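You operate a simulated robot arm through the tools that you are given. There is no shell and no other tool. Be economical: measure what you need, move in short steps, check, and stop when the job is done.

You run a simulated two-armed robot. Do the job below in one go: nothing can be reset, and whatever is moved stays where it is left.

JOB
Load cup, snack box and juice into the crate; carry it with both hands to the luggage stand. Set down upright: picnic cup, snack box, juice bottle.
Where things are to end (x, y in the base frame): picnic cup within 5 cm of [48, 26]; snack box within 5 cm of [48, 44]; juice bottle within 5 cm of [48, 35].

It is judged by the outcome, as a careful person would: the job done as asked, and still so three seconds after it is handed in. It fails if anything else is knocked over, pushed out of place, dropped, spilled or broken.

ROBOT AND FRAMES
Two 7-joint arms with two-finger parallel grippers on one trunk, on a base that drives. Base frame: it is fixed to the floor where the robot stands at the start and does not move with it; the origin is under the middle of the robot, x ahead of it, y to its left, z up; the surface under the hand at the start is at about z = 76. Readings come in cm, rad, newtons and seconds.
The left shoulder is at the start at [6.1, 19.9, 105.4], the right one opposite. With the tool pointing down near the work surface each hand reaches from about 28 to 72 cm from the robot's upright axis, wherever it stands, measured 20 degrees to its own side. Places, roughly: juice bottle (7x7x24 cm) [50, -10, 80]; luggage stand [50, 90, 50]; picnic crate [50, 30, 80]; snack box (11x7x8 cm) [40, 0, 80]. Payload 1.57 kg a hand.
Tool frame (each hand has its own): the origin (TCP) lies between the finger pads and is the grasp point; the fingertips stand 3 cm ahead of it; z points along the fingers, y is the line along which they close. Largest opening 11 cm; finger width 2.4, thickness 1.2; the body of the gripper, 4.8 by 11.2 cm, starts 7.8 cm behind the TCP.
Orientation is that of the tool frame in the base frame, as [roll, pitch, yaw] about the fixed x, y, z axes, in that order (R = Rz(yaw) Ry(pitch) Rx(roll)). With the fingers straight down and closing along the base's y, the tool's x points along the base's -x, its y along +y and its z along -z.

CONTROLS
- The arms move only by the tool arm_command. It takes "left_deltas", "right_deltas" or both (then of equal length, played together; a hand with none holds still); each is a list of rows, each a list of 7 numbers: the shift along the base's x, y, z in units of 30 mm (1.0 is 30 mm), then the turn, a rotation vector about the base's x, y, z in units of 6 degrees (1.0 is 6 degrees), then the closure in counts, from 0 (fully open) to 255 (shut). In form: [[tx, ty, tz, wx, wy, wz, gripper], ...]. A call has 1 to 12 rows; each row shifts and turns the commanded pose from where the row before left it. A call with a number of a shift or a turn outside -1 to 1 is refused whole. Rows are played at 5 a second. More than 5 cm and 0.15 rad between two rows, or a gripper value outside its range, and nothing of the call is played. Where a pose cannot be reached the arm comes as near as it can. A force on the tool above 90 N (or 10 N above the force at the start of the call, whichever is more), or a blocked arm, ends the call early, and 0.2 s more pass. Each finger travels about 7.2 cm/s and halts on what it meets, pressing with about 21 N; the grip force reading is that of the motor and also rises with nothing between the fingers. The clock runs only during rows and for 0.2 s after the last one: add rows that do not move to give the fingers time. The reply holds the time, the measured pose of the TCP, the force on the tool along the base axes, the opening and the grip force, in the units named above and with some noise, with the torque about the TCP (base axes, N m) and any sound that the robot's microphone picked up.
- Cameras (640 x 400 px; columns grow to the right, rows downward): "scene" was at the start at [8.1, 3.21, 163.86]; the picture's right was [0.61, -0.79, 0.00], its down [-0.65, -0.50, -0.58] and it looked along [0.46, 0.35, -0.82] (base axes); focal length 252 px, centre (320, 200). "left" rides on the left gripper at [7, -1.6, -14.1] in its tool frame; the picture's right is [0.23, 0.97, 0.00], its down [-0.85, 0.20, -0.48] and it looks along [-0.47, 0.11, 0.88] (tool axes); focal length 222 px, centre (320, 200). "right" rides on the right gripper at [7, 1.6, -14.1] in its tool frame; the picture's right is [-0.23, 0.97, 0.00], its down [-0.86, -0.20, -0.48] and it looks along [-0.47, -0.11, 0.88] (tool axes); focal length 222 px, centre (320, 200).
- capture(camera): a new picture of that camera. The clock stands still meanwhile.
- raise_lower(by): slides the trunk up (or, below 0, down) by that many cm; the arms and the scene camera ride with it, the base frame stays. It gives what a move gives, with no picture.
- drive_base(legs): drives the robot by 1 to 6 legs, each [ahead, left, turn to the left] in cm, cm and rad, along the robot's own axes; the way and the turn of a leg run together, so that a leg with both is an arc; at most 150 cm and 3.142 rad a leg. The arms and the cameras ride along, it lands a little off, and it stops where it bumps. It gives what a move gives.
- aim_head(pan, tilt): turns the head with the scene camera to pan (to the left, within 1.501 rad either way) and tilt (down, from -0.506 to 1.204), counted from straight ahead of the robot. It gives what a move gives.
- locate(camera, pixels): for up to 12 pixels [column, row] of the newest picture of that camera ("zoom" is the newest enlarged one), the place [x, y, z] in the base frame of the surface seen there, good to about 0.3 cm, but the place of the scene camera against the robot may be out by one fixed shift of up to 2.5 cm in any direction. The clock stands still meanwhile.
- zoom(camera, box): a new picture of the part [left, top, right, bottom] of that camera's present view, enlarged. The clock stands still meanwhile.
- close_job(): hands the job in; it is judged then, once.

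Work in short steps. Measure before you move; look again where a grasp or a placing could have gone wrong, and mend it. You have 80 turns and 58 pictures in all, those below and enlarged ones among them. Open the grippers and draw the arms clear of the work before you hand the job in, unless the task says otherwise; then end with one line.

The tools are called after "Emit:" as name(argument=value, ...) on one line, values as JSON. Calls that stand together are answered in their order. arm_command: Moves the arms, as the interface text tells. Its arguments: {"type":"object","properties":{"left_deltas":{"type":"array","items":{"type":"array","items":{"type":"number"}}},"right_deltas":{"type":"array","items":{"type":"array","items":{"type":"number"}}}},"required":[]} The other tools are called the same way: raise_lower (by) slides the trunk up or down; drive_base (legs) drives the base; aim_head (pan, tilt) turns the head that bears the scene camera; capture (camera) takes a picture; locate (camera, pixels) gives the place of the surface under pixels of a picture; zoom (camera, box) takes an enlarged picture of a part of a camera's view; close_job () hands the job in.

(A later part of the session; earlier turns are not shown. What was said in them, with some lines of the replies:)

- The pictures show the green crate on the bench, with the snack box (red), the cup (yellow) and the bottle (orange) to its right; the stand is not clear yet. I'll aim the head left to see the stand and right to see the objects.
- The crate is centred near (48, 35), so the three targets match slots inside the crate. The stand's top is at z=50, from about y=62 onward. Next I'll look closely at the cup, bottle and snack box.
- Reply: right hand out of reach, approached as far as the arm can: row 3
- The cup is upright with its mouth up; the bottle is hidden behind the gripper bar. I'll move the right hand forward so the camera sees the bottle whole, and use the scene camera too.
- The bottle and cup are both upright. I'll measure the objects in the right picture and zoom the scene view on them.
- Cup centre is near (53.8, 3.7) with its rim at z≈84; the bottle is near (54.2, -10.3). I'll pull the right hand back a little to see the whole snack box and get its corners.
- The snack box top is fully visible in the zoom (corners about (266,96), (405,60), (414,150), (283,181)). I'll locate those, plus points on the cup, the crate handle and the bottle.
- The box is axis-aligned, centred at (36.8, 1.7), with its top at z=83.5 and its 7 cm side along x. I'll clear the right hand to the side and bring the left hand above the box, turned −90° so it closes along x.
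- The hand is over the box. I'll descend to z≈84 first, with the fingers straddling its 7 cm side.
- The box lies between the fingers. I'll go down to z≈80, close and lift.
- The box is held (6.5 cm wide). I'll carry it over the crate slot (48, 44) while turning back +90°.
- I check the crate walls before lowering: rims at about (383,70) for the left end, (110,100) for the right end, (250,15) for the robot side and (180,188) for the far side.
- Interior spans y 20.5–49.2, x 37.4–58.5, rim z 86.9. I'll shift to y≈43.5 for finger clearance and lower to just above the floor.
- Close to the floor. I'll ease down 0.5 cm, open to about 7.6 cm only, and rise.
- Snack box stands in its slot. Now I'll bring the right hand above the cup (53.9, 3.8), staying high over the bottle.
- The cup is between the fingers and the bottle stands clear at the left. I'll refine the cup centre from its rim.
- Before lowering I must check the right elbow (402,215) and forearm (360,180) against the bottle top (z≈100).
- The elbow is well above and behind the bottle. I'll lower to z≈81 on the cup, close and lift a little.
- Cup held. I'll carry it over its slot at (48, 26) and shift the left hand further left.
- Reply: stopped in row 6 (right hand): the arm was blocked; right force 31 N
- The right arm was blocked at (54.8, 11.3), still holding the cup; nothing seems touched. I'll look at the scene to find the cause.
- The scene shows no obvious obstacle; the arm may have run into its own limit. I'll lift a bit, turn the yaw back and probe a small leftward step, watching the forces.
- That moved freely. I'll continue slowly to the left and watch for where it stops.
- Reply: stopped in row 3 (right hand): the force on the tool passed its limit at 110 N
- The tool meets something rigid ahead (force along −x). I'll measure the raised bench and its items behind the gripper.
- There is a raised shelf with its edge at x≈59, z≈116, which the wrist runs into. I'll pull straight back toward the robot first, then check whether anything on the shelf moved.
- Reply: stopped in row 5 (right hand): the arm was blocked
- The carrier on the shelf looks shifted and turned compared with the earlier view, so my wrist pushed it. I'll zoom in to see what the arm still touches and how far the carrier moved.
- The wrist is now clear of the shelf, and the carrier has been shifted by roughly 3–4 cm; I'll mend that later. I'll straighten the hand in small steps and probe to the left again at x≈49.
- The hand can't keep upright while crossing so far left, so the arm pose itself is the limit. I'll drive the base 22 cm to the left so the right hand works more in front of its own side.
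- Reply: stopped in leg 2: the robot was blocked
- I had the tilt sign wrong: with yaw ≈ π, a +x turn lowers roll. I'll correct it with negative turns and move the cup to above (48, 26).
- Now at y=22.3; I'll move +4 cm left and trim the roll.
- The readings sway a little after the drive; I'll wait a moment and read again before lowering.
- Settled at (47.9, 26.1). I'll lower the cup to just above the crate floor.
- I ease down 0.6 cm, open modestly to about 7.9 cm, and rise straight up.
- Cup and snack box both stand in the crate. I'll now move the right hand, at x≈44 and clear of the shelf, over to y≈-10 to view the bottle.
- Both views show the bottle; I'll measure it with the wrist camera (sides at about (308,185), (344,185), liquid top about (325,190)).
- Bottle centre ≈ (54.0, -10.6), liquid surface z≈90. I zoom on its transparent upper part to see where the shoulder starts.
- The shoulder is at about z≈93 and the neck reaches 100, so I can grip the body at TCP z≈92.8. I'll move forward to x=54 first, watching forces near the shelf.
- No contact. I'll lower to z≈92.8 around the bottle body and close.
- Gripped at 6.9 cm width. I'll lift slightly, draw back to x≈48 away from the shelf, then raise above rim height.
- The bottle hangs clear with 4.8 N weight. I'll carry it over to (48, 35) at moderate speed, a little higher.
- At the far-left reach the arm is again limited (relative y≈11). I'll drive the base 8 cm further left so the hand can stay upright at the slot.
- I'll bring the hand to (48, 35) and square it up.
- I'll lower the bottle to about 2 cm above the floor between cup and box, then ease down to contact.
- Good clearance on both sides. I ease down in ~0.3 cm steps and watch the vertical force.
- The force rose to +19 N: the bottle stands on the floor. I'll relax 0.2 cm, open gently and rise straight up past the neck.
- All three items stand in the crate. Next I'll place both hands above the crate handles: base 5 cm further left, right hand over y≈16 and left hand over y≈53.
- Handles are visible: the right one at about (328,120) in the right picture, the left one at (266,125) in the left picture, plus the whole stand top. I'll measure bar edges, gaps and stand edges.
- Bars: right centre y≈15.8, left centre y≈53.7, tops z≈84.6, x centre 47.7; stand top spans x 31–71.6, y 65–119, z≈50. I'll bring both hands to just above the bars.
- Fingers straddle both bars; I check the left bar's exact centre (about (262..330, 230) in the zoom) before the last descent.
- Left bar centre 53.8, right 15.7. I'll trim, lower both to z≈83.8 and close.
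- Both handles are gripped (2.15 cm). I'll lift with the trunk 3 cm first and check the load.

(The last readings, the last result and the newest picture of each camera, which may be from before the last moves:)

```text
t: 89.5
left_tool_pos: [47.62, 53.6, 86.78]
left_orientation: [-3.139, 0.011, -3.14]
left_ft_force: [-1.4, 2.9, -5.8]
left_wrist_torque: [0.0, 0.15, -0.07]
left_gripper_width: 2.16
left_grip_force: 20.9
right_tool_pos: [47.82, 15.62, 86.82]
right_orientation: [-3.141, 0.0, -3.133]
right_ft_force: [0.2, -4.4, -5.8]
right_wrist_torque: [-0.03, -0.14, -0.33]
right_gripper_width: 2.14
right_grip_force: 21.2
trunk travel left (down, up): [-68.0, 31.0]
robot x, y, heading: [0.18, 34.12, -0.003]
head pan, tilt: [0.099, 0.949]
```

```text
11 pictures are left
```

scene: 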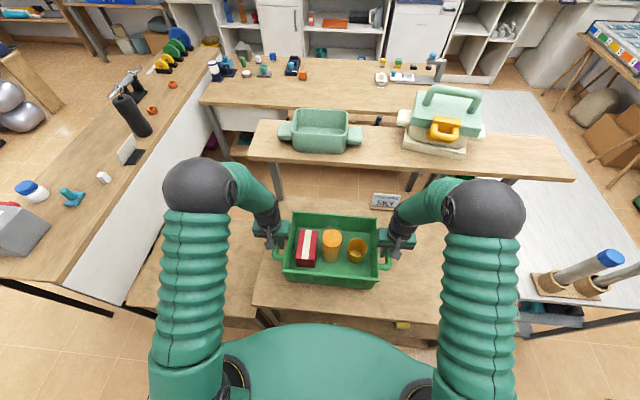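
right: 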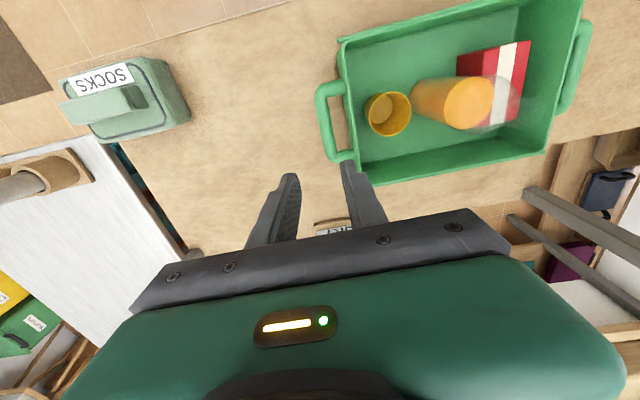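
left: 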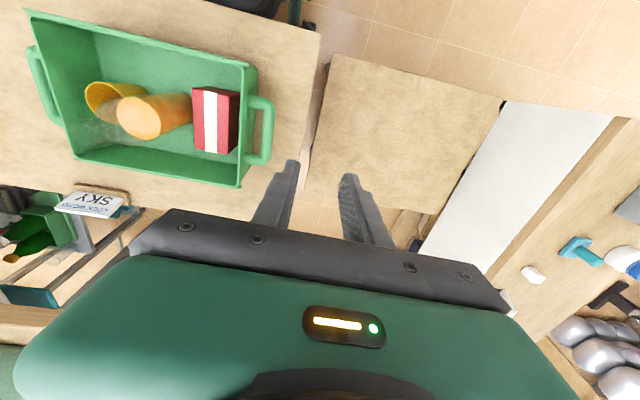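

The load is shared evenly (5.8 N each) and everything stands. I'll raise 2 cm more and drive left about 27 cm, then check.

Emit:
raise_lower(by=2)

Emit:
drive_base(legs=[[0, 13, 0], [0, 14, 0]])

Emit:
capture(camera="scene")

```text
t: 90.2
left_tool_pos: [47.53, 53.61, 88.74]
left_orientation: [-3.14, 0.012, -3.14]
left_ft_force: [-2.0, 4.0, -7.6]
left_wrist_torque: [0.02, 0.08, -0.07]
left_gripper_width: 2.17
left_grip_force: 20.8
right_tool_pos: [47.76, 15.83, 88.69]
right_orientation: [3.141, 0.001, -3.132]
right_ft_force: [1.1, -4.1, -5.2]
right_wrist_torque: [-0.04, -0.03, -0.35]
right_gripper_width: 2.17
right_grip_force: 21.0
trunk travel left (down, up): [-70.0, 29.0]
robot x, y, heading: [-0.29, 34.45, -0.004]
head pan, tilt: [0.099, 0.949]
```

```text
t: 92.4
left_tool_pos: [47.99, 78.14, 89.16]
left_orientation: [3.123, 0.013, 3.139]
left_ft_force: [-1.0, 1.2, -5.7]
left_wrist_torque: [0.0, -0.25, -0.16]
left_gripper_width: 2.17
left_grip_force: 21.2
right_tool_pos: [48.14, 40.06, 88.26]
right_orientation: [3.122, 0.0, -3.136]
right_ft_force: [0.8, -4.4, -6.7]
right_wrist_torque: [0.01, 0.32, -0.33]
right_gripper_width: 2.16
right_grip_force: 20.5
trunk travel left (down, up): [-70.0, 29.0]
robot x, y, heading: [0.27, 60.44, 0.002]
head pan, tilt: [0.099, 0.949]
```

```text
10 pictures are left
```

scene: 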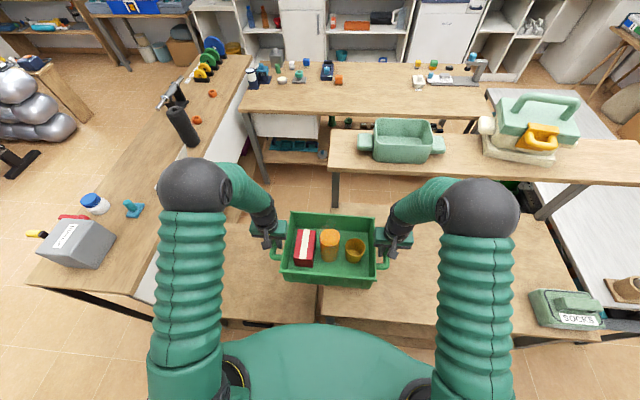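

Everything stands. Before driving further I check the clearance of the workbench corner on the left (about (40,285) and (135,292)).

Emit:
locate(camera="scene", pixels=[[45, 275], [130, 290], [200, 210], [160, 230], [240, 60], [290, 320], [228, 310], [235, 290]])

```text
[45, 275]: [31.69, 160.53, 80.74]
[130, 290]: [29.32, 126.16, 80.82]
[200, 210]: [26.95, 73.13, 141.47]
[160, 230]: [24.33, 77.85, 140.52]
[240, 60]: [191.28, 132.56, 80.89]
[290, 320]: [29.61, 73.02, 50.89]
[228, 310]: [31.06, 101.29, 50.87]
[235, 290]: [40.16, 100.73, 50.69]
```

The bench edge is at y≈125 and x≥28, so there is room. I'll drive another 27 cm left.

Emit:
drive_base(legs=[[0, 13, 0], [0, 14, 0]])

Emit:
arm_command(left_deltas=[[0, 0, 0, 0, 0, 0, 255], [0, 0, 0, 0, 0, 0, 255], [0, 0, 0, 0, 0, 0, 255], [0, 0, 0, 0, 0, 0, 255], [0, 0, 0, 0, 0, 0, 255]], right_deltas=[[0, 0, 0, 0, 0, 0, 255], [0, 0, 0, 0, 0, 0, 255], [0, 0, 0, 0, 0, 0, 255], [0, 0, 0, 0, 0, 0, 255], [0, 0, 0, 0, 0, 0, 255]])

```text
t: 94.6
left_tool_pos: [48.02, 104.4, 89.22]
left_orientation: [3.126, 0.016, 3.128]
left_ft_force: [-1.0, -2.2, -6.1]
left_wrist_torque: [0.07, -0.26, -0.11]
left_gripper_width: 2.14
left_grip_force: 21.2
right_tool_pos: [47.8, 66.56, 88.43]
right_orientation: [3.127, 0.0, 3.138]
right_ft_force: [0.5, -3.4, -5.4]
right_wrist_torque: [0.1, 0.35, -0.43]
right_gripper_width: 2.16
right_grip_force: 21.1
trunk travel left (down, up): [-70.0, 29.0]
robot x, y, heading: [0.4, 86.95, -0.009]
head pan, tilt: [0.099, 0.949]
```

```text
t: 95.8
left_tool_pos: [47.65, 108.78, 88.35]
left_orientation: [-3.109, 0.019, 3.136]
left_ft_force: [0.5, 1.9, -6.4]
left_wrist_torque: [-0.01, 0.16, 0.16]
left_gripper_width: 2.17
left_grip_force: 21.5
right_tool_pos: [47.73, 70.89, 89.47]
right_orientation: [-3.112, 0.004, -3.141]
right_ft_force: [0.9, 2.1, -3.7]
right_wrist_torque: [0.05, -0.07, -0.11]
right_gripper_width: 2.17
right_grip_force: 21.3
trunk travel left (down, up): [-70.0, 29.0]
robot x, y, heading: [0.54, 87.21, -0.009]
head pan, tilt: [0.099, 0.949]
```

The base sways a little; while it settles I'll lower the trunk 26 cm, keeping a few cm above the stand.

Emit:
raise_lower(by=-26)

Emit:
aim_head(pan=0.1, tilt=1.0)

Emit:
capture(camera="scene")

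```text
t: 98.5
left_tool_pos: [47.73, 107.05, 62.8]
left_orientation: [-3.126, 0.02, 3.131]
left_ft_force: [0.4, 0.1, -6.3]
left_wrist_torque: [-0.02, 0.04, 0.09]
left_gripper_width: 2.17
left_grip_force: 21.4
right_tool_pos: [47.57, 68.96, 63.14]
right_orientation: [-3.125, 0.002, 3.137]
right_ft_force: [-0.2, -0.1, -6.0]
right_wrist_torque: [0.01, -0.01, -0.14]
right_gripper_width: 2.14
right_grip_force: 20.5
trunk travel left (down, up): [-44.0, 55.0]
robot x, y, heading: [0.19, 87.15, -0.008]
head pan, tilt: [0.099, 0.949]
```

```text
t: 99.1
left_tool_pos: [47.57, 107.15, 62.85]
left_orientation: [-3.123, 0.018, 3.131]
left_ft_force: [-0.5, -0.1, -6.2]
left_wrist_torque: [0.01, 0.05, 0.08]
left_gripper_width: 2.17
left_grip_force: 21.6
right_tool_pos: [47.58, 69.11, 63.14]
right_orientation: [-3.124, 0.001, 3.138]
right_ft_force: [0.4, -0.4, -5.3]
right_wrist_torque: [-0.05, 0.0, -0.16]
right_gripper_width: 2.18
right_grip_force: 20.8
trunk travel left (down, up): [-44.0, 55.0]
robot x, y, heading: [0.31, 87.27, -0.007]
head pan, tilt: [0.099, 1.0]
```

```text
9 pictures are left
```

scene: 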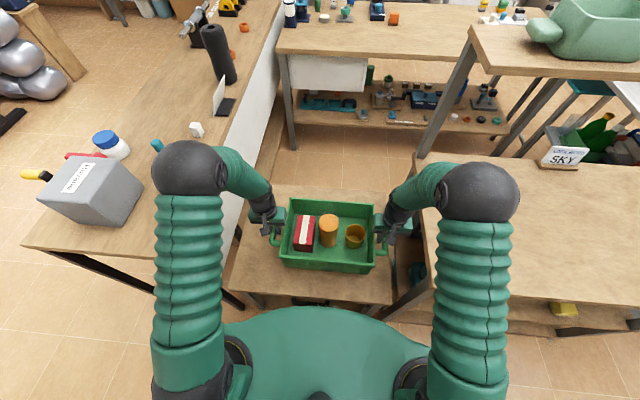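

The crate is level over the stand with everything upright. I'll lower 4 cm more, then the last bit carefully.

Emit:
raise_lower(by=-4)

Emit:
raise_lower(by=-0.8)

```text
t: 99.9
left_tool_pos: [47.69, 107.25, 58.84]
left_orientation: [-3.123, 0.018, 3.13]
left_ft_force: [-0.2, 0.4, -7.4]
left_wrist_torque: [0.0, 0.03, 0.12]
left_gripper_width: 2.15
left_grip_force: 21.0
right_tool_pos: [47.62, 69.17, 59.31]
right_orientation: [-3.124, 0.003, 3.138]
right_ft_force: [0.9, 0.2, -5.5]
right_wrist_torque: [-0.04, 0.02, -0.17]
right_gripper_width: 2.16
right_grip_force: 21.3
trunk travel left (down, up): [-40.0, 59.0]
robot x, y, heading: [0.3, 87.39, -0.006]
head pan, tilt: [0.099, 1.0]
```

```text
t: 100.5
left_tool_pos: [47.56, 107.15, 57.92]
left_orientation: [-3.122, 0.02, 3.132]
left_ft_force: [-1.0, -0.4, -5.2]
left_wrist_torque: [-0.03, 0.05, 0.14]
left_gripper_width: 2.17
left_grip_force: 21.1
right_tool_pos: [47.62, 69.19, 58.39]
right_orientation: [-3.124, 0.002, 3.137]
right_ft_force: [0.4, -0.5, -5.0]
right_wrist_torque: [-0.02, -0.13, -0.13]
right_gripper_width: 2.19
right_grip_force: 21.3
trunk travel left (down, up): [-39.2, 59.8]
robot x, y, heading: [0.28, 87.37, -0.007]
head pan, tilt: [0.099, 1.0]
```

Still hanging (−5 N each); two more small lowerings toward contact.

Emit:
raise_lower(by=-0.5)

```text
t: 101.0
left_tool_pos: [47.58, 107.16, 57.72]
left_orientation: [-3.124, 0.024, 3.128]
left_ft_force: [-0.3, -0.9, 19.3]
left_wrist_torque: [-0.01, -0.03, 0.07]
left_gripper_width: 2.18
left_grip_force: 20.8
right_tool_pos: [47.42, 68.99, 58.11]
right_orientation: [-3.126, 0.007, 3.139]
right_ft_force: [0.1, -1.6, -2.4]
right_wrist_torque: [0.02, -0.45, -0.2]
right_gripper_width: 2.15
right_grip_force: 21.4
trunk travel left (down, up): [-38.7, 60.3]
robot x, y, heading: [0.39, 86.8, -0.005]
head pan, tilt: [0.099, 1.0]
```

The left end rests; the right end is about 0.3 cm high. I'll lower the right hand slightly and relax the left.

Emit:
arm_command(right_deltas=[[0, 0, -0.06, 0, 0, 0, 255], [0, 0, -0.06, 0, 0, 0, 255], [0, 0, 0, 0, 0, 0, 255]], left_deltas=[[0, 0, 0.05, 0, 0, 0, 255], [0, 0, 0, 0, 0, 0, 255], [0, 0, 0, 0, 0, 0, 255]])

```text
t: 101.8
left_tool_pos: [47.44, 107.04, 57.74]
left_orientation: [-3.124, 0.022, 3.129]
left_ft_force: [-0.4, -5.3, -4.1]
left_wrist_torque: [0.0, 0.02, 0.11]
left_gripper_width: 2.16
left_grip_force: 20.6
right_tool_pos: [47.58, 69.24, 57.68]
right_orientation: [-3.123, 0.004, 3.139]
right_ft_force: [-2.8, -2.2, 19.2]
right_wrist_torque: [-0.03, 0.0, -0.04]
right_gripper_width: 2.16
right_grip_force: 20.8
trunk travel left (down, up): [-38.7, 60.3]
robot x, y, heading: [0.21, 86.95, -0.008]
head pan, tilt: [0.099, 1.0]
```

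Both ends rest on the stand. I'll open to 3.4 cm and raise the hands straight up off the bars.

Emit:
arm_command(right_deltas=[[0, 0, 0.06, 0, 0, 0, 255], [0, 0, 0, 0, 0, 0, 172], [0, 0, 0, 0, 0, 0, 172], [0, 0, 0, 0, 0, 0, 172], [0, 0, 0.3, 0, 0, 0, 172], [0, 0, 0.6, 0, 0, 0, 172], [0, 0, 1, 0, 0, 0, 172], [0, 0, 1, 0, 0, 0, 172], [0, 0, 1, 0, 0, 0, 172], [0, 0, 0, 0, 0, 0, 172]], left_deltas=[[0, 0, 0, 0, 0, 0, 255], [0, 0, 0, 0, 0, 0, 172], [0, 0, 0, 0, 0, 0, 172], [0, 0, 0, 0, 0, 0, 172], [0, 0, 0.3, 0, 0, 0, 172], [0, 0, 0.6, 0, 0, 0, 172], [0, 0, 1, 0, 0, 0, 172], [0, 0, 1, 0, 0, 0, 172], [0, 0, 1, 0, 0, 0, 172], [0, 0, 0, 0, 0, 0, 172]])

Emit:
raise_lower(by=31)

Emit:
capture(camera="scene")

```text
t: 104.0
left_tool_pos: [47.69, 107.44, 69.33]
left_orientation: [-3.123, 0.021, 3.13]
left_ft_force: [0.3, 0.2, -0.1]
left_wrist_torque: [0.0, 0.04, -0.04]
left_gripper_width: 3.55
left_grip_force: 0.1
right_tool_pos: [47.61, 68.96, 69.6]
right_orientation: [-3.125, 0.002, 3.138]
right_ft_force: [-0.9, 0.4, 0.1]
right_wrist_torque: [0.0, 0.0, 0.05]
right_gripper_width: 3.57
right_grip_force: 0.1
trunk travel left (down, up): [-38.7, 60.3]
robot x, y, heading: [0.6, 87.27, -0.005]
head pan, tilt: [0.099, 1.0]
```

```text
t: 107.1
left_tool_pos: [47.63, 107.46, 100.32]
left_orientation: [-3.123, 0.021, 3.131]
left_ft_force: [-0.1, -0.3, -1.2]
left_wrist_torque: [0.01, 0.02, -0.01]
left_gripper_width: 3.57
left_grip_force: 0.0
right_tool_pos: [47.6, 69.03, 100.76]
right_orientation: [-3.124, 0.005, 3.138]
right_ft_force: [0.2, 0.2, -0.7]
right_wrist_torque: [-0.01, -0.02, 0.04]
right_gripper_width: 3.59
right_grip_force: 0.1
trunk travel left (down, up): [-69.7, 29.3]
robot x, y, heading: [0.38, 86.97, -0.012]
head pan, tilt: [0.099, 1.0]
```

```text
8 pictures are left
```

scene: 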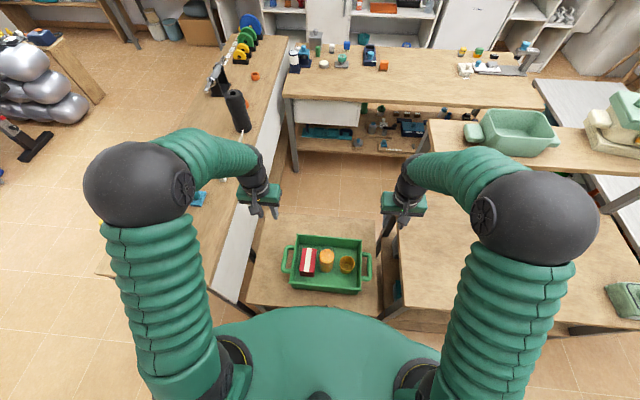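

The crate stands on the stand with all three items upright. Now I'll mend the pushed carrier: return to the start place with the trunk at its start height, so the view compares directly with the early picture.

Emit:
raise_lower(by=-4.7)

Emit:
drive_base(legs=[[0, -44, 0.005], [0, -43, 0.005]])

Emit:
aim_head(pan=0.1, tilt=0.95)

Emit:
capture(camera="scene")

```text
t: 108.0
left_tool_pos: [47.6, 107.5, 95.69]
left_orientation: [-3.123, 0.022, 3.13]
left_ft_force: [-0.9, -0.2, -0.2]
left_wrist_torque: [0.0, -0.04, 0.01]
left_gripper_width: 3.57
left_grip_force: 0.1
right_tool_pos: [47.41, 69.11, 96.02]
right_orientation: [-3.124, 0.004, 3.139]
right_ft_force: [-0.5, -0.2, 0.2]
right_wrist_torque: [-0.03, 0.01, 0.0]
right_gripper_width: 3.57
right_grip_force: 0.1
trunk travel left (down, up): [-65.0, 34.0]
robot x, y, heading: [0.4, 87.2, -0.009]
head pan, tilt: [0.099, 1.0]
```

```text
t: 112.9
left_tool_pos: [47.36, 22.36, 95.52]
left_orientation: [-3.118, 0.02, -3.141]
left_ft_force: [0.1, -0.2, 0.0]
left_wrist_torque: [0.01, 0.01, 0.0]
left_gripper_width: 3.61
left_grip_force: 0.1
right_tool_pos: [47.78, -16.03, 96.04]
right_orientation: [-3.118, 0.004, -3.132]
right_ft_force: [-1.0, 0.9, -0.1]
right_wrist_torque: [-0.01, 0.02, 0.03]
right_gripper_width: 3.59
right_grip_force: 0.0
trunk travel left (down, up): [-65.0, 34.0]
robot x, y, heading: [0.54, 0.69, 0.008]
head pan, tilt: [0.099, 1.0]
```

```text
t: 113.5
left_tool_pos: [47.33, 21.69, 95.68]
left_orientation: [-3.123, 0.021, -3.139]
left_ft_force: [-0.6, 0.1, -0.6]
left_wrist_torque: [0.03, 0.0, 0.02]
left_gripper_width: 3.57
left_grip_force: 0.0
right_tool_pos: [47.73, -16.61, 96.05]
right_orientation: [-3.124, 0.006, -3.131]
right_ft_force: [-0.1, 0.6, 0.9]
right_wrist_torque: [0.0, 0.02, -0.01]
right_gripper_width: 3.57
right_grip_force: 0.0
trunk travel left (down, up): [-65.0, 34.0]
robot x, y, heading: [0.41, 0.89, 0.005]
head pan, tilt: [0.099, 0.949]
```

```text
7 pictures are left
```

scene: 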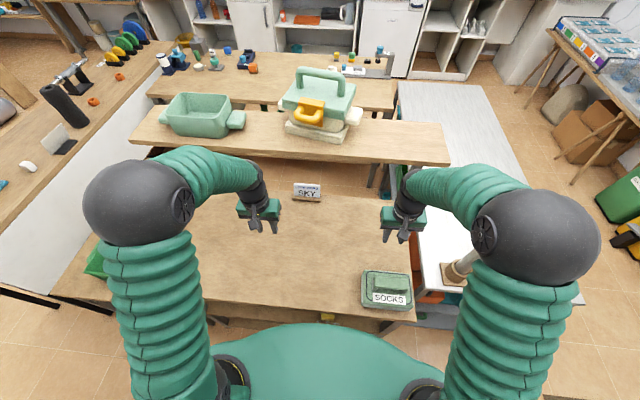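

The carrier is mainly turned about 15° (left end pushed back ~4 cm; the right end of its handle hardly moved). I'll measure its green handle bar to pull the left end back.

Emit:
zoom(camera="scene", box=[265, 55, 375, 150])

Emit:
locate(camera="scene", pixels=[[299, 71], [310, 72], [320, 74], [333, 78], [342, 82], [342, 92], [300, 85], [309, 119], [297, 115], [290, 132], [342, 141], [305, 192]])

```text
4.21 times, centred on (320, 102) of scene
```

zoom: 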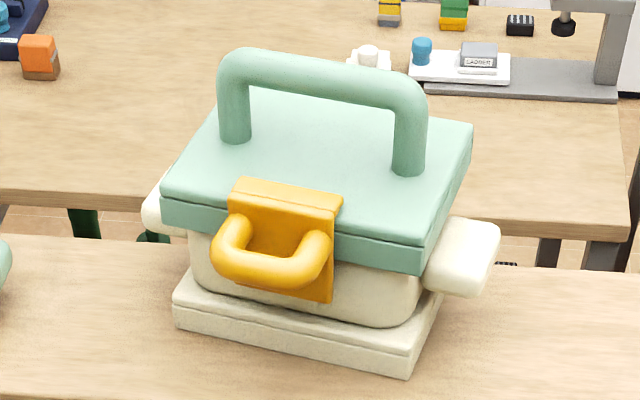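

```text
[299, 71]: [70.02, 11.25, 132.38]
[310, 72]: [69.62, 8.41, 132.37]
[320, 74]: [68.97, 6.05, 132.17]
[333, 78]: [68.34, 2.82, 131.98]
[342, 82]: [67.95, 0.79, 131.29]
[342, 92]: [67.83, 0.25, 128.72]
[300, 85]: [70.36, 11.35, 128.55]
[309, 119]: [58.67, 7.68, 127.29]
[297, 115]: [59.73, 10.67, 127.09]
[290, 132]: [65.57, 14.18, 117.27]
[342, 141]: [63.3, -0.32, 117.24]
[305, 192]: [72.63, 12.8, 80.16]
```

The bar runs (70.0, 11.3)→(68.0, 0.8), z≈132, so it is turned about 10°. I'll measure the untouched tub beside it and the shelf's back edge for reference, plus my own left fingers to calibrate the scene camera's shift.

Emit:
locate(camera="scene", pixels=[[251, 227], [273, 228], [258, 208], [200, 136], [176, 130], [228, 136], [200, 97], [170, 97], [230, 100], [430, 130], [400, 120], [430, 163]])

Emit:
zoom(camera="scene", box=[140, 60, 460, 260])

```text
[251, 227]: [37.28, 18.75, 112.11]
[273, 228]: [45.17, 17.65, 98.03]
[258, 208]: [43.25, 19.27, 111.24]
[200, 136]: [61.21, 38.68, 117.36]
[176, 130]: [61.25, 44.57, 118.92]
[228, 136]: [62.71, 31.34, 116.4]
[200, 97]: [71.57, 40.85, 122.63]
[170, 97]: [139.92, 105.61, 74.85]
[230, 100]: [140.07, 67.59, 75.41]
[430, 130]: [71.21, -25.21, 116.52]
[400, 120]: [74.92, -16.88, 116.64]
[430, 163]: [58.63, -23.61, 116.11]
```

```text
2.00 times, centred on (300, 160) of scene
```

zoom: 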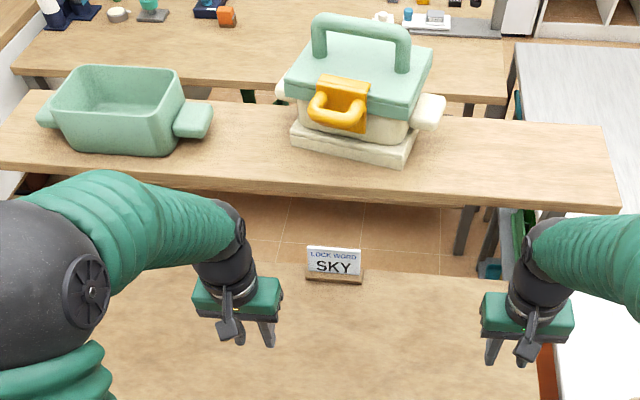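

The tub's front and the earlier picture suggest the carrier's front stood near x≈61 and square, so it needs about −3.3 cm in x, −0.9 in y and +9.5° back. I'll raise the trunk and bring the left hand, turned to match the bar, in front of it at height.

Emit:
locate(camera="scene", pixels=[[320, 330], [260, 328], [390, 332], [320, 316], [320, 310]])

Emit:
raise_lower(by=33)

Emit:
arm_command(left_deltas=[[0, 0, 1, 0, 0, -1, 116], [0, 0, 1, 0, 0, -1, 116], [0, 0, 1, 0, 0, -1, 116], [0, 0, 0.6, 0, 0, -1, 116], [0, 0, 0, 0, 0, -1, 116], [0, -0.5, 0, 0, 0, -1, 116], [0, -0.5, 0, 0, 0, -1, 116], [0, -0.5, 0, 0, 0, -1, 116], [0, -0.5, 0, 0, 0, -1, 116], [0, -0.5, 0, 0, 0, -1, 116], [0, -0.5, 0, 0, 0, -1, 116], [0, -0.5, 0, 0, 0, -1, 116]])

Emit:
arm_command(left_deltas=[[0, -0.5, 0, 0, 0, -1, 116], [0, -0.5, 0, 0, 0, -1, 116], [0, 0, 0, 0, 0, -1, 116], [0, 0, 0, 0, 0, -1, 116], [0, 0, 0, 0, 0, -0.7, 116], [0, 0, 0, 0, 0, 0, 116]])

```text
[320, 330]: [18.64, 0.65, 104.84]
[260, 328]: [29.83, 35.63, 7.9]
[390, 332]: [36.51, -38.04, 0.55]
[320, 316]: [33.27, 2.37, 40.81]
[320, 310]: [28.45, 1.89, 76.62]
```

```text
t: 116.8
left_tool_pos: [47.33, 21.8, 128.66]
left_orientation: [-3.122, 0.021, -3.14]
left_ft_force: [-0.3, -0.3, 0.1]
left_wrist_torque: [-0.03, -0.03, 0.01]
left_gripper_width: 3.57
left_grip_force: 0.0
right_tool_pos: [47.66, -16.59, 129.04]
right_orientation: [-3.124, 0.006, -3.131]
right_ft_force: [-0.5, 0.4, 0.2]
right_wrist_torque: [0.04, -0.02, 0.01]
right_gripper_width: 3.57
right_grip_force: 0.0
trunk travel left (down, up): [-98.0, 1.0]
robot x, y, heading: [0.05, 0.66, 0.009]
head pan, tilt: [0.099, 0.949]
```

```text
t: 119.4
left_tool_pos: [47.34, 11.29, 139.46]
left_orientation: [-3.123, 0.021, 1.885]
left_ft_force: [1.3, -0.1, -1.0]
left_wrist_torque: [0.0, 0.0, 0.0]
left_gripper_width: 5.99
left_grip_force: 0.0
right_tool_pos: [47.69, -16.76, 129.01]
right_orientation: [-3.123, 0.007, -3.133]
right_ft_force: [0.4, 0.7, 0.9]
right_wrist_torque: [0.03, 0.01, 0.03]
right_gripper_width: 3.58
right_grip_force: 0.0
trunk travel left (down, up): [-98.0, 1.0]
robot x, y, heading: [0.14, 0.96, 0.007]
head pan, tilt: [0.099, 0.949]
```

```text
t: 120.8
left_tool_pos: [47.4, 8.21, 139.46]
left_orientation: [-3.124, 0.023, 1.395]
left_ft_force: [0.0, 0.2, 0.9]
left_wrist_torque: [-0.04, -0.01, 0.01]
left_gripper_width: 6.0
left_grip_force: 0.1
right_tool_pos: [47.69, -16.71, 129.06]
right_orientation: [-3.125, 0.007, -3.13]
right_ft_force: [0.2, 0.1, -0.2]
right_wrist_torque: [0.0, -0.01, 0.03]
right_gripper_width: 3.57
right_grip_force: 0.1
trunk travel left (down, up): [-98.0, 1.0]
robot x, y, heading: [0.87, 0.63, 0.004]
head pan, tilt: [0.099, 0.949]
```

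Hand is square to the bar at height. I'll advance 15 cm in x and look with the left wrist camera.

Emit:
arm_command(left_deltas=[[0.7, 0, 0, 0, 0, 0, 116], [0.7, 0, 0, 0, 0, 0, 116], [0.7, 0, 0, 0, 0, 0, 116], [0.7, 0, 0, 0, 0, 0, 116], [0.7, 0, 0, 0, 0, 0, 116], [0.7, 0, 0, 0, 0, 0, 116], [0.8, 0, 0, 0, 0, 0, 116], [0, 0, 0, 0, 0, 0, 116]])

Emit:
capture(camera="left")

```text
t: 122.6
left_tool_pos: [62.32, 8.13, 139.29]
left_orientation: [-3.122, 0.022, 1.395]
left_ft_force: [0.2, 0.0, -0.2]
left_wrist_torque: [0.01, -0.01, 0.0]
left_gripper_width: 6.01
left_grip_force: 0.0
right_tool_pos: [47.71, -16.74, 129.11]
right_orientation: [-3.125, 0.005, -3.132]
right_ft_force: [0.5, -1.0, 0.5]
right_wrist_torque: [0.02, -0.02, -0.02]
right_gripper_width: 3.59
right_grip_force: 0.1
trunk travel left (down, up): [-98.0, 1.0]
robot x, y, heading: [0.41, 0.71, 0.005]
head pan, tilt: [0.099, 0.949]
```

```text
4 pictures are left
```

left: 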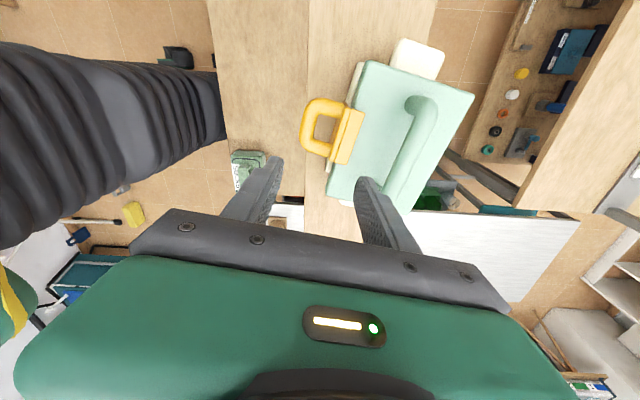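

The wrist camera shows the lid, the green bar (from about (418,105) down to (395,190)), the orange loop and the shelf edge. I'll measure these accurately.

Emit:
locate(camera="left", pixels=[[418, 105], [430, 110], [413, 140], [424, 145], [402, 170], [412, 178], [362, 66], [470, 92], [330, 195], [308, 120], [310, 60], [432, 30]])

```text
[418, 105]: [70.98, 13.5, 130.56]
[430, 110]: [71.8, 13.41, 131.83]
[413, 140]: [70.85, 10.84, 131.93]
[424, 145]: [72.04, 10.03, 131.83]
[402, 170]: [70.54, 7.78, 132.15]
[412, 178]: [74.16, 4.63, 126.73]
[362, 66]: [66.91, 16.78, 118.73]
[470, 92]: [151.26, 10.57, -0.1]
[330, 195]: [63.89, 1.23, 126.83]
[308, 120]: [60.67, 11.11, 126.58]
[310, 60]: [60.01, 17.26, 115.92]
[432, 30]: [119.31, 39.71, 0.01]
```

The bar centre is at about (70.9, 7.8), its top z≈132, with the lid at 126.8. I'll move over it and descend to TCP z≈131.4.

Emit:
arm_command(left_deltas=[[0.6, 0, 0, 0, 0, 0, 116], [0.6, 0, 0, 0, 0, 0, 116], [0.6, 0, 0, 0, 0, 0, 116], [0.6, -0.1, 0, 0, 0, 0, 116], [0.45, 0, 0, 0, 0, 0, 116], [0, 0, 0, 0, 0, 0, 116], [0, 0, 0, 0, 0, 0, 116]])

```text
t: 124.2
left_tool_pos: [65.72, 8.86, 138.8]
left_orientation: [-3.121, 0.021, 1.394]
left_ft_force: [0.8, 0.7, -0.4]
left_wrist_torque: [0.03, -0.01, 0.02]
left_gripper_width: 5.99
left_grip_force: 0.0
left hand out of reach, approached as far as the arm can: row 2, 3, 4, 5
right_tool_pos: [47.7, -16.63, 129.01]
right_orientation: [-3.123, 0.005, -3.131]
right_ft_force: [1.0, -0.3, 0.4]
right_wrist_torque: [0.0, -0.02, 0.0]
right_gripper_width: 3.56
right_grip_force: 0.0
trunk travel left (down, up): [-98.0, 1.0]
robot x, y, heading: [0.58, 0.92, 0.01]
head pan, tilt: [0.099, 0.949]
```

It is out of reach by about 5 cm, so I'll drive the base 5 cm forward (table edge ~30, chest ~19). The hand rides along at safe height over the bar.

Emit:
drive_base(legs=[[5, 0, 0]])

Emit:
arm_command(left_deltas=[[0, 0, 0, 0, 0, 0, 116], [0, 0, 0, 0, 0, 0, 116], [0, 0, 0, 0, 0, 0, 116], [0, 0, 0, 0, 0, 0, 116]])

```text
t: 125.1
left_tool_pos: [66.36, 8.44, 139.14]
left_orientation: [-3.123, 0.022, 1.389]
left_ft_force: [1.0, -1.1, 0.2]
left_wrist_torque: [0.12, 0.06, 0.0]
left_gripper_width: 6.01
left_grip_force: 0.1
right_tool_pos: [48.4, -16.93, 129.36]
right_orientation: [-3.125, 0.007, -3.138]
right_ft_force: [-0.9, -1.2, -0.3]
right_wrist_torque: [0.14, -0.08, 0.0]
right_gripper_width: 3.57
right_grip_force: 0.1
trunk travel left (down, up): [-98.0, 1.0]
robot x, y, heading: [1.75, 0.84, 0.0]
head pan, tilt: [0.099, 0.949]
```

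```text
t: 126.1
left_tool_pos: [66.71, 8.5, 138.67]
left_orientation: [-3.121, 0.024, 1.391]
left_ft_force: [-0.9, -0.1, 0.1]
left_wrist_torque: [-0.01, 0.01, 0.0]
left_gripper_width: 5.98
left_grip_force: 0.0
right_tool_pos: [48.72, -16.93, 128.85]
right_orientation: [-3.124, 0.003, -3.136]
right_ft_force: [0.2, 0.0, -0.3]
right_wrist_torque: [0.0, 0.02, -0.01]
right_gripper_width: 3.61
right_grip_force: 0.1
trunk travel left (down, up): [-98.0, 1.0]
robot x, y, heading: [1.32, 0.82, -0.003]
head pan, tilt: [0.099, 0.949]
```

The base only moved about 1 cm, so I won't push further. Instead I'll tilt the fingers 15° forward, which extends reach, and move over the bar at safe height.

Emit:
arm_command(left_deltas=[[0, 0, 0, 0, -0.84, 0, 116], [0, 0, 0, 0, -0.83, 0, 116], [0, 0, 0, 0, -0.83, 0, 116], [0.5, -0.1, 0, 0, 0, 0, 116], [0.5, -0.1, 0, 0, 0, 0, 116], [0.37, -0.03, 0, 0, 0, 0, 116], [0, 0, 0, 0, 0, 0, 116], [0, 0, 0, 0, 0, 0, 116]])

Emit:
zoom(camera="left", box=[220, 60, 460, 220])

```text
t: 127.9
left_tool_pos: [70.5, 7.78, 138.67]
left_orientation: [2.902, -0.025, 1.391]
left_ft_force: [-0.3, -0.2, -0.2]
left_wrist_torque: [-0.03, 0.0, 0.0]
left_gripper_width: 5.99
left_grip_force: 0.0
right_tool_pos: [48.5, -16.88, 129.09]
right_orientation: [-3.124, 0.006, -3.137]
right_ft_force: [0.6, -0.5, 0.8]
right_wrist_torque: [0.01, 0.0, 0.0]
right_gripper_width: 3.6
right_grip_force: 0.1
trunk travel left (down, up): [-98.0, 1.0]
robot x, y, heading: [1.29, 0.18, 0.0]
head pan, tilt: [0.099, 0.949]
```

```text
2.50 times, centred on (340, 140) of left
```

zoom: 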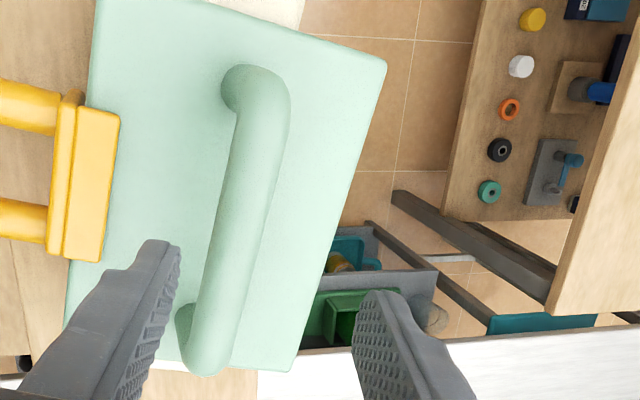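

The bar lies between the fingers. I'll check its edges once near the grip point.

Emit:
locate(camera="zoom", pixels=[[270, 100], [245, 200], [226, 220], [262, 225], [210, 290], [243, 295], [200, 355], [228, 355]])

```text
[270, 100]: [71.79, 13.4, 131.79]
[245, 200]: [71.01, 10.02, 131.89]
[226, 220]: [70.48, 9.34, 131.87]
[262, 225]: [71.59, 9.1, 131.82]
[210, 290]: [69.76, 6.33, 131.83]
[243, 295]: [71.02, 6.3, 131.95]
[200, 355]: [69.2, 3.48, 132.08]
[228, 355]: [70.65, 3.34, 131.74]
```

Bar centre at y=7.8 is x≈70.75, so I'm well aligned. I'll descend to z≈131.6 and close.

Emit:
arm_command(left_deltas=[[0.08, 0, -0.6, 0, 0, 0, 116], [0, 0, -0.6, 0, 0, 0, 116], [0, 0, -0.6, 0, 0, 0, 116], [0, 0, -0.5, 0, 0, 0, 116], [0, 0, 0, 0, 0, 0, 116], [0, 0, 0, 0, 0, 0, 255], [0, 0, 0, 0, 0, 0, 255], [0, 0, 0, 0, 0, 0, 255], [0, 0, 0, 0, 0, 0, 255]])

```text
t: 129.9
left_tool_pos: [70.71, 7.81, 131.66]
left_orientation: [2.902, -0.026, 1.392]
left_ft_force: [1.2, 0.2, 1.4]
left_wrist_torque: [0.26, -0.06, -0.17]
left_gripper_width: 1.93
left_grip_force: 20.8
right_tool_pos: [48.49, -16.94, 128.93]
right_orientation: [-3.123, 0.005, -3.137]
right_ft_force: [0.1, 0.7, 0.2]
right_wrist_torque: [0.02, -0.04, -0.02]
right_gripper_width: 3.58
right_grip_force: 0.1
trunk travel left (down, up): [-98.0, 1.0]
robot x, y, heading: [1.55, 0.93, 0.001]
head pan, tilt: [0.099, 0.949]
```

Gripped (1.9 cm). I'll slowly draw the carrier back: −3.7 cm in x, −0.9 in y, +9.5° turn.

Emit:
arm_command(left_deltas=[[-0.15, -0.03, 0, 0, 0, 0.2, 255], [-0.2, -0.05, 0, 0, 0, 0.25, 255], [-0.2, -0.05, 0, 0, 0, 0.25, 255], [-0.2, -0.05, 0, 0, 0, 0.3, 255], [-0.2, -0.05, 0, 0, 0, 0.3, 255], [-0.2, -0.05, 0, 0, 0, 0.3, 255], [-0.08, -0.02, 0, 0, 0, 0, 255], [0, 0, 0, 0, 0, 0, 255], [0, 0, 0, 0, 0, 0, 255]])

Emit:
zoom(camera="left", box=[220, 20, 460, 220])

```text
t: 131.9
left_tool_pos: [67.12, 6.94, 131.71]
left_orientation: [2.905, -0.026, 1.558]
left_ft_force: [1.3, 1.0, -0.5]
left_wrist_torque: [0.07, -0.04, -0.05]
left_gripper_width: 1.91
left_grip_force: 20.5
right_tool_pos: [48.58, -16.95, 128.9]
right_orientation: [-3.125, 0.005, -3.135]
right_ft_force: [-0.1, 0.3, -0.4]
right_wrist_torque: [-0.03, 0.0, 0.0]
right_gripper_width: 3.57
right_grip_force: 0.0
trunk travel left (down, up): [-98.0, 1.0]
robot x, y, heading: [1.23, 0.49, -0.0]
head pan, tilt: [0.099, 0.949]
```

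```text
2.00 times, centred on (340, 120) of left
```

zoom: 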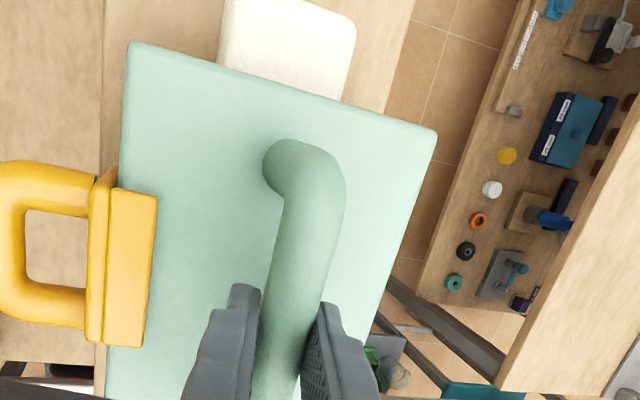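

The carrier followed and is square again. I'll release, rise straight up, and draw the arm back.

Emit:
arm_command(left_deltas=[[0, 0, 0, 0, 0, 0, 116], [0, 0, 0, 0, 0, 0, 116], [0, 0, 0, 0, 0, 0, 116], [0, 0, 0.4, 0, 0, 0, 116], [0, 0, 0.8, 0, 0, 0, 116], [0, 0, 1, 0, 0, 0, 116], [0, 0, 0.8, 0, 0, 0, 116], [-0.8, 0, 0, 0, 0, 0, 116], [-1, 0, 0, 0, 0, 0, 116], [-1, 0, 0, 0, 0, 0, 0], [-1, 0, 0, 0, 0, 0, 0], [-1, 0, 0, 0, 0, 0, 0]])

Emit:
arm_command(left_deltas=[[-0.8, 0, 0, 0, 0, 0, 0], [-0.8, 0, 0, 0, 0.8, 0, 0], [0, 0.8, 0, 0, 0.8, 1, 0], [0, 1, 0, 0, 0.8, 1, 0], [0, 1, 0, 0, 0, 1, 0], [0, 1, 0, 0, 0, 1, 0], [0, 1, 0, 0, 0, 1, 0], [0, 1, 0, 0, 0, 1, 0], [0, 0, 0, 0, 0, 0, 0]], right_deltas=[[0, 0, 0, 0, 0, 0, 0], [0, 0, 0, 0, 0, 0, 0], [0, 0, 0, 0, 0, 0, 0], [0, 0, 0, 0, 0, 0, 0], [0, 0, 0, 0, 0, 0, 0], [0, 0, 0, 0, 0, 0, 0], [0, 0, 0, 0, 0, 0, 0], [0, 0, 0, 0, 0, 0, 0], [0, 0, 0, 0, 0, 0, 0]])

Emit:
raise_lower(by=-33)

Emit:
capture(camera="scene")

```text
t: 134.5
left_tool_pos: [52.62, 7.23, 140.94]
left_orientation: [2.901, -0.025, 1.559]
left_ft_force: [-0.2, 0.1, 0.4]
left_wrist_torque: [0.03, -0.02, 0.02]
left_gripper_width: 10.99
left_grip_force: 0.0
right_tool_pos: [48.33, -16.85, 128.99]
right_orientation: [-3.124, 0.006, -3.137]
right_ft_force: [0.5, -1.1, 1.0]
right_wrist_torque: [-0.03, -0.01, 0.04]
right_gripper_width: 3.59
right_grip_force: 0.0
trunk travel left (down, up): [-98.0, 1.0]
robot x, y, heading: [1.72, 1.02, 0.001]
head pan, tilt: [0.099, 0.949]
```

```text
t: 136.5
left_tool_pos: [47.61, 24.42, 140.88]
left_orientation: [-3.129, -0.037, 2.182]
left_ft_force: [0.3, 1.1, -0.1]
left_wrist_torque: [-0.01, 0.01, -0.02]
left_gripper_width: 10.98
left_grip_force: 0.1
right_tool_pos: [48.45, -16.96, 128.87]
right_orientation: [-3.124, 0.005, -3.136]
right_ft_force: [0.6, -0.1, 1.3]
right_wrist_torque: [-0.05, -0.03, 0.01]
right_gripper_width: 11.01
right_grip_force: 0.0
trunk travel left (down, up): [-98.0, 1.0]
robot x, y, heading: [1.35, 0.71, 0.001]
head pan, tilt: [0.099, 0.949]
```

```text
t: 139.8
left_tool_pos: [47.71, 24.35, 107.89]
left_orientation: [-3.128, -0.039, 2.181]
left_ft_force: [-0.2, 0.1, -0.3]
left_wrist_torque: [0.0, -0.02, 0.01]
left_gripper_width: 11.02
left_grip_force: 0.0
right_tool_pos: [48.44, -16.86, 95.93]
right_orientation: [-3.123, 0.006, -3.139]
right_ft_force: [0.0, 0.0, 0.1]
right_wrist_torque: [-0.02, -0.01, -0.03]
right_gripper_width: 11.0
right_grip_force: 0.0
trunk travel left (down, up): [-65.0, 34.0]
robot x, y, heading: [1.67, 0.89, 0.008]
head pan, tilt: [0.099, 0.949]
```

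```text
1 pictures are left
```

scene: 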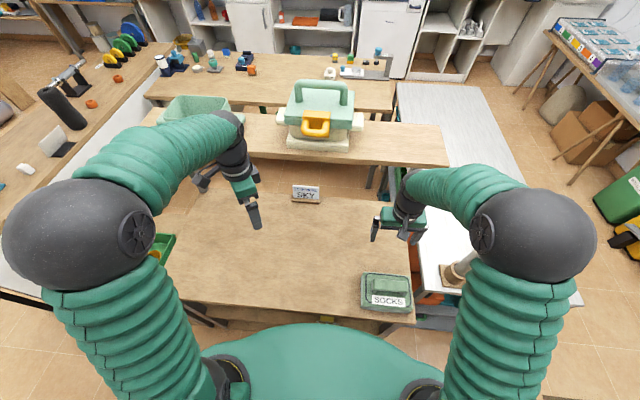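

The carrier now looks as in the first picture (latch at (316,123), earlier (316,121)). I'll back the base off slightly, draw the arms up, and take the last picture toward the crate.

Emit:
drive_base(legs=[[-2, 0, 0]])

Emit:
arm_command(left_deltas=[[-0.8, 0, 0.5, 0, 0, 0, 0], [-0.8, 0, 0.5, 0, 0, 0, 0], [0, 0, 0, 0, 0, 0, 0]], right_deltas=[[-0.8, -0.5, 0.8, 0, 0, 0, 0], [-0.8, -0.5, 0.8, 0, 0, 0, 0], [0, 0, 0, 0, 0, 0, 0]])

Emit:
aim_head(pan=1.15, tilt=0.85)

Emit:
capture(camera="scene")

```text
t: 140.5
left_tool_pos: [46.51, 24.42, 107.43]
left_orientation: [-3.126, -0.041, 2.18]
left_ft_force: [-0.6, 0.4, 0.5]
left_wrist_torque: [0.01, 0.04, 0.05]
left_gripper_width: 10.99
left_grip_force: 0.0
right_tool_pos: [47.22, -16.77, 95.65]
right_orientation: [-3.124, 0.002, -3.136]
right_ft_force: [0.2, -0.5, 0.1]
right_wrist_torque: [-0.01, 0.04, 0.01]
right_gripper_width: 10.99
right_grip_force: 0.1
trunk travel left (down, up): [-65.0, 34.0]
robot x, y, heading: [-0.37, 0.59, -0.001]
head pan, tilt: [0.099, 0.949]
```

```text
t: 141.3
left_tool_pos: [41.33, 24.28, 110.46]
left_orientation: [-3.127, -0.039, 2.18]
left_ft_force: [0.4, 0.0, 0.0]
left_wrist_torque: [-0.02, 0.04, 0.02]
left_gripper_width: 10.99
left_grip_force: 0.1
right_tool_pos: [42.24, -19.64, 100.26]
right_orientation: [-3.125, 0.001, -3.134]
right_ft_force: [-0.4, 0.3, -0.1]
right_wrist_torque: [-0.02, 0.01, 0.03]
right_gripper_width: 11.01
right_grip_force: 0.0
trunk travel left (down, up): [-65.0, 34.0]
robot x, y, heading: [-0.23, 0.58, 0.003]
head pan, tilt: [0.099, 0.949]
```

```text
t: 142.6
left_tool_pos: [41.19, 24.43, 110.58]
left_orientation: [-3.13, -0.038, 2.18]
left_ft_force: [0.2, 0.4, 0.5]
left_wrist_torque: [0.0, -0.04, 0.03]
left_gripper_width: 11.01
left_grip_force: 0.1
right_tool_pos: [42.12, -19.5, 100.34]
right_orientation: [-3.124, 0.006, -3.134]
right_ft_force: [0.1, 0.6, 0.2]
right_wrist_torque: [0.02, 0.01, 0.01]
right_gripper_width: 10.99
right_grip_force: 0.0
trunk travel left (down, up): [-65.0, 34.0]
robot x, y, heading: [-0.41, 0.5, 0.001]
head pan, tilt: [1.15, 0.85]
```

```text
0 pictures are left
```

scene: 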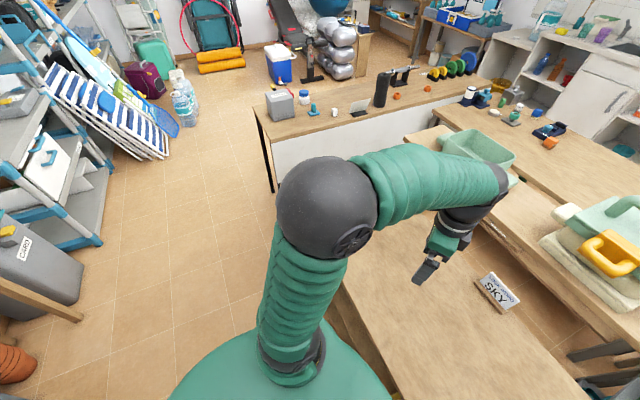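

The arm hides the crate in this last view, but after release it was seen standing on the stand with all three items upright, and nothing has been near it since. Both grippers are open and clear, so I hand in.

Emit:
close_job()

```text
The job is handed in.
```

The crate is on the luggage stand with cup, juice bottle and snack box upright inside. I read your x, y targets as their slots in the crate before carrying: cup (48, 26), bottle (48, 35), snack box (48, 43). After the carry they are about 53 cm further left (crate centre about (48, 88)), so they are not at those coordinates now. My wrist pushed the carrier on the shelf a few cm; I pulled it back by eye to match the first picture. The crate was last seen upright just after release; the arm hid it in the final picture.
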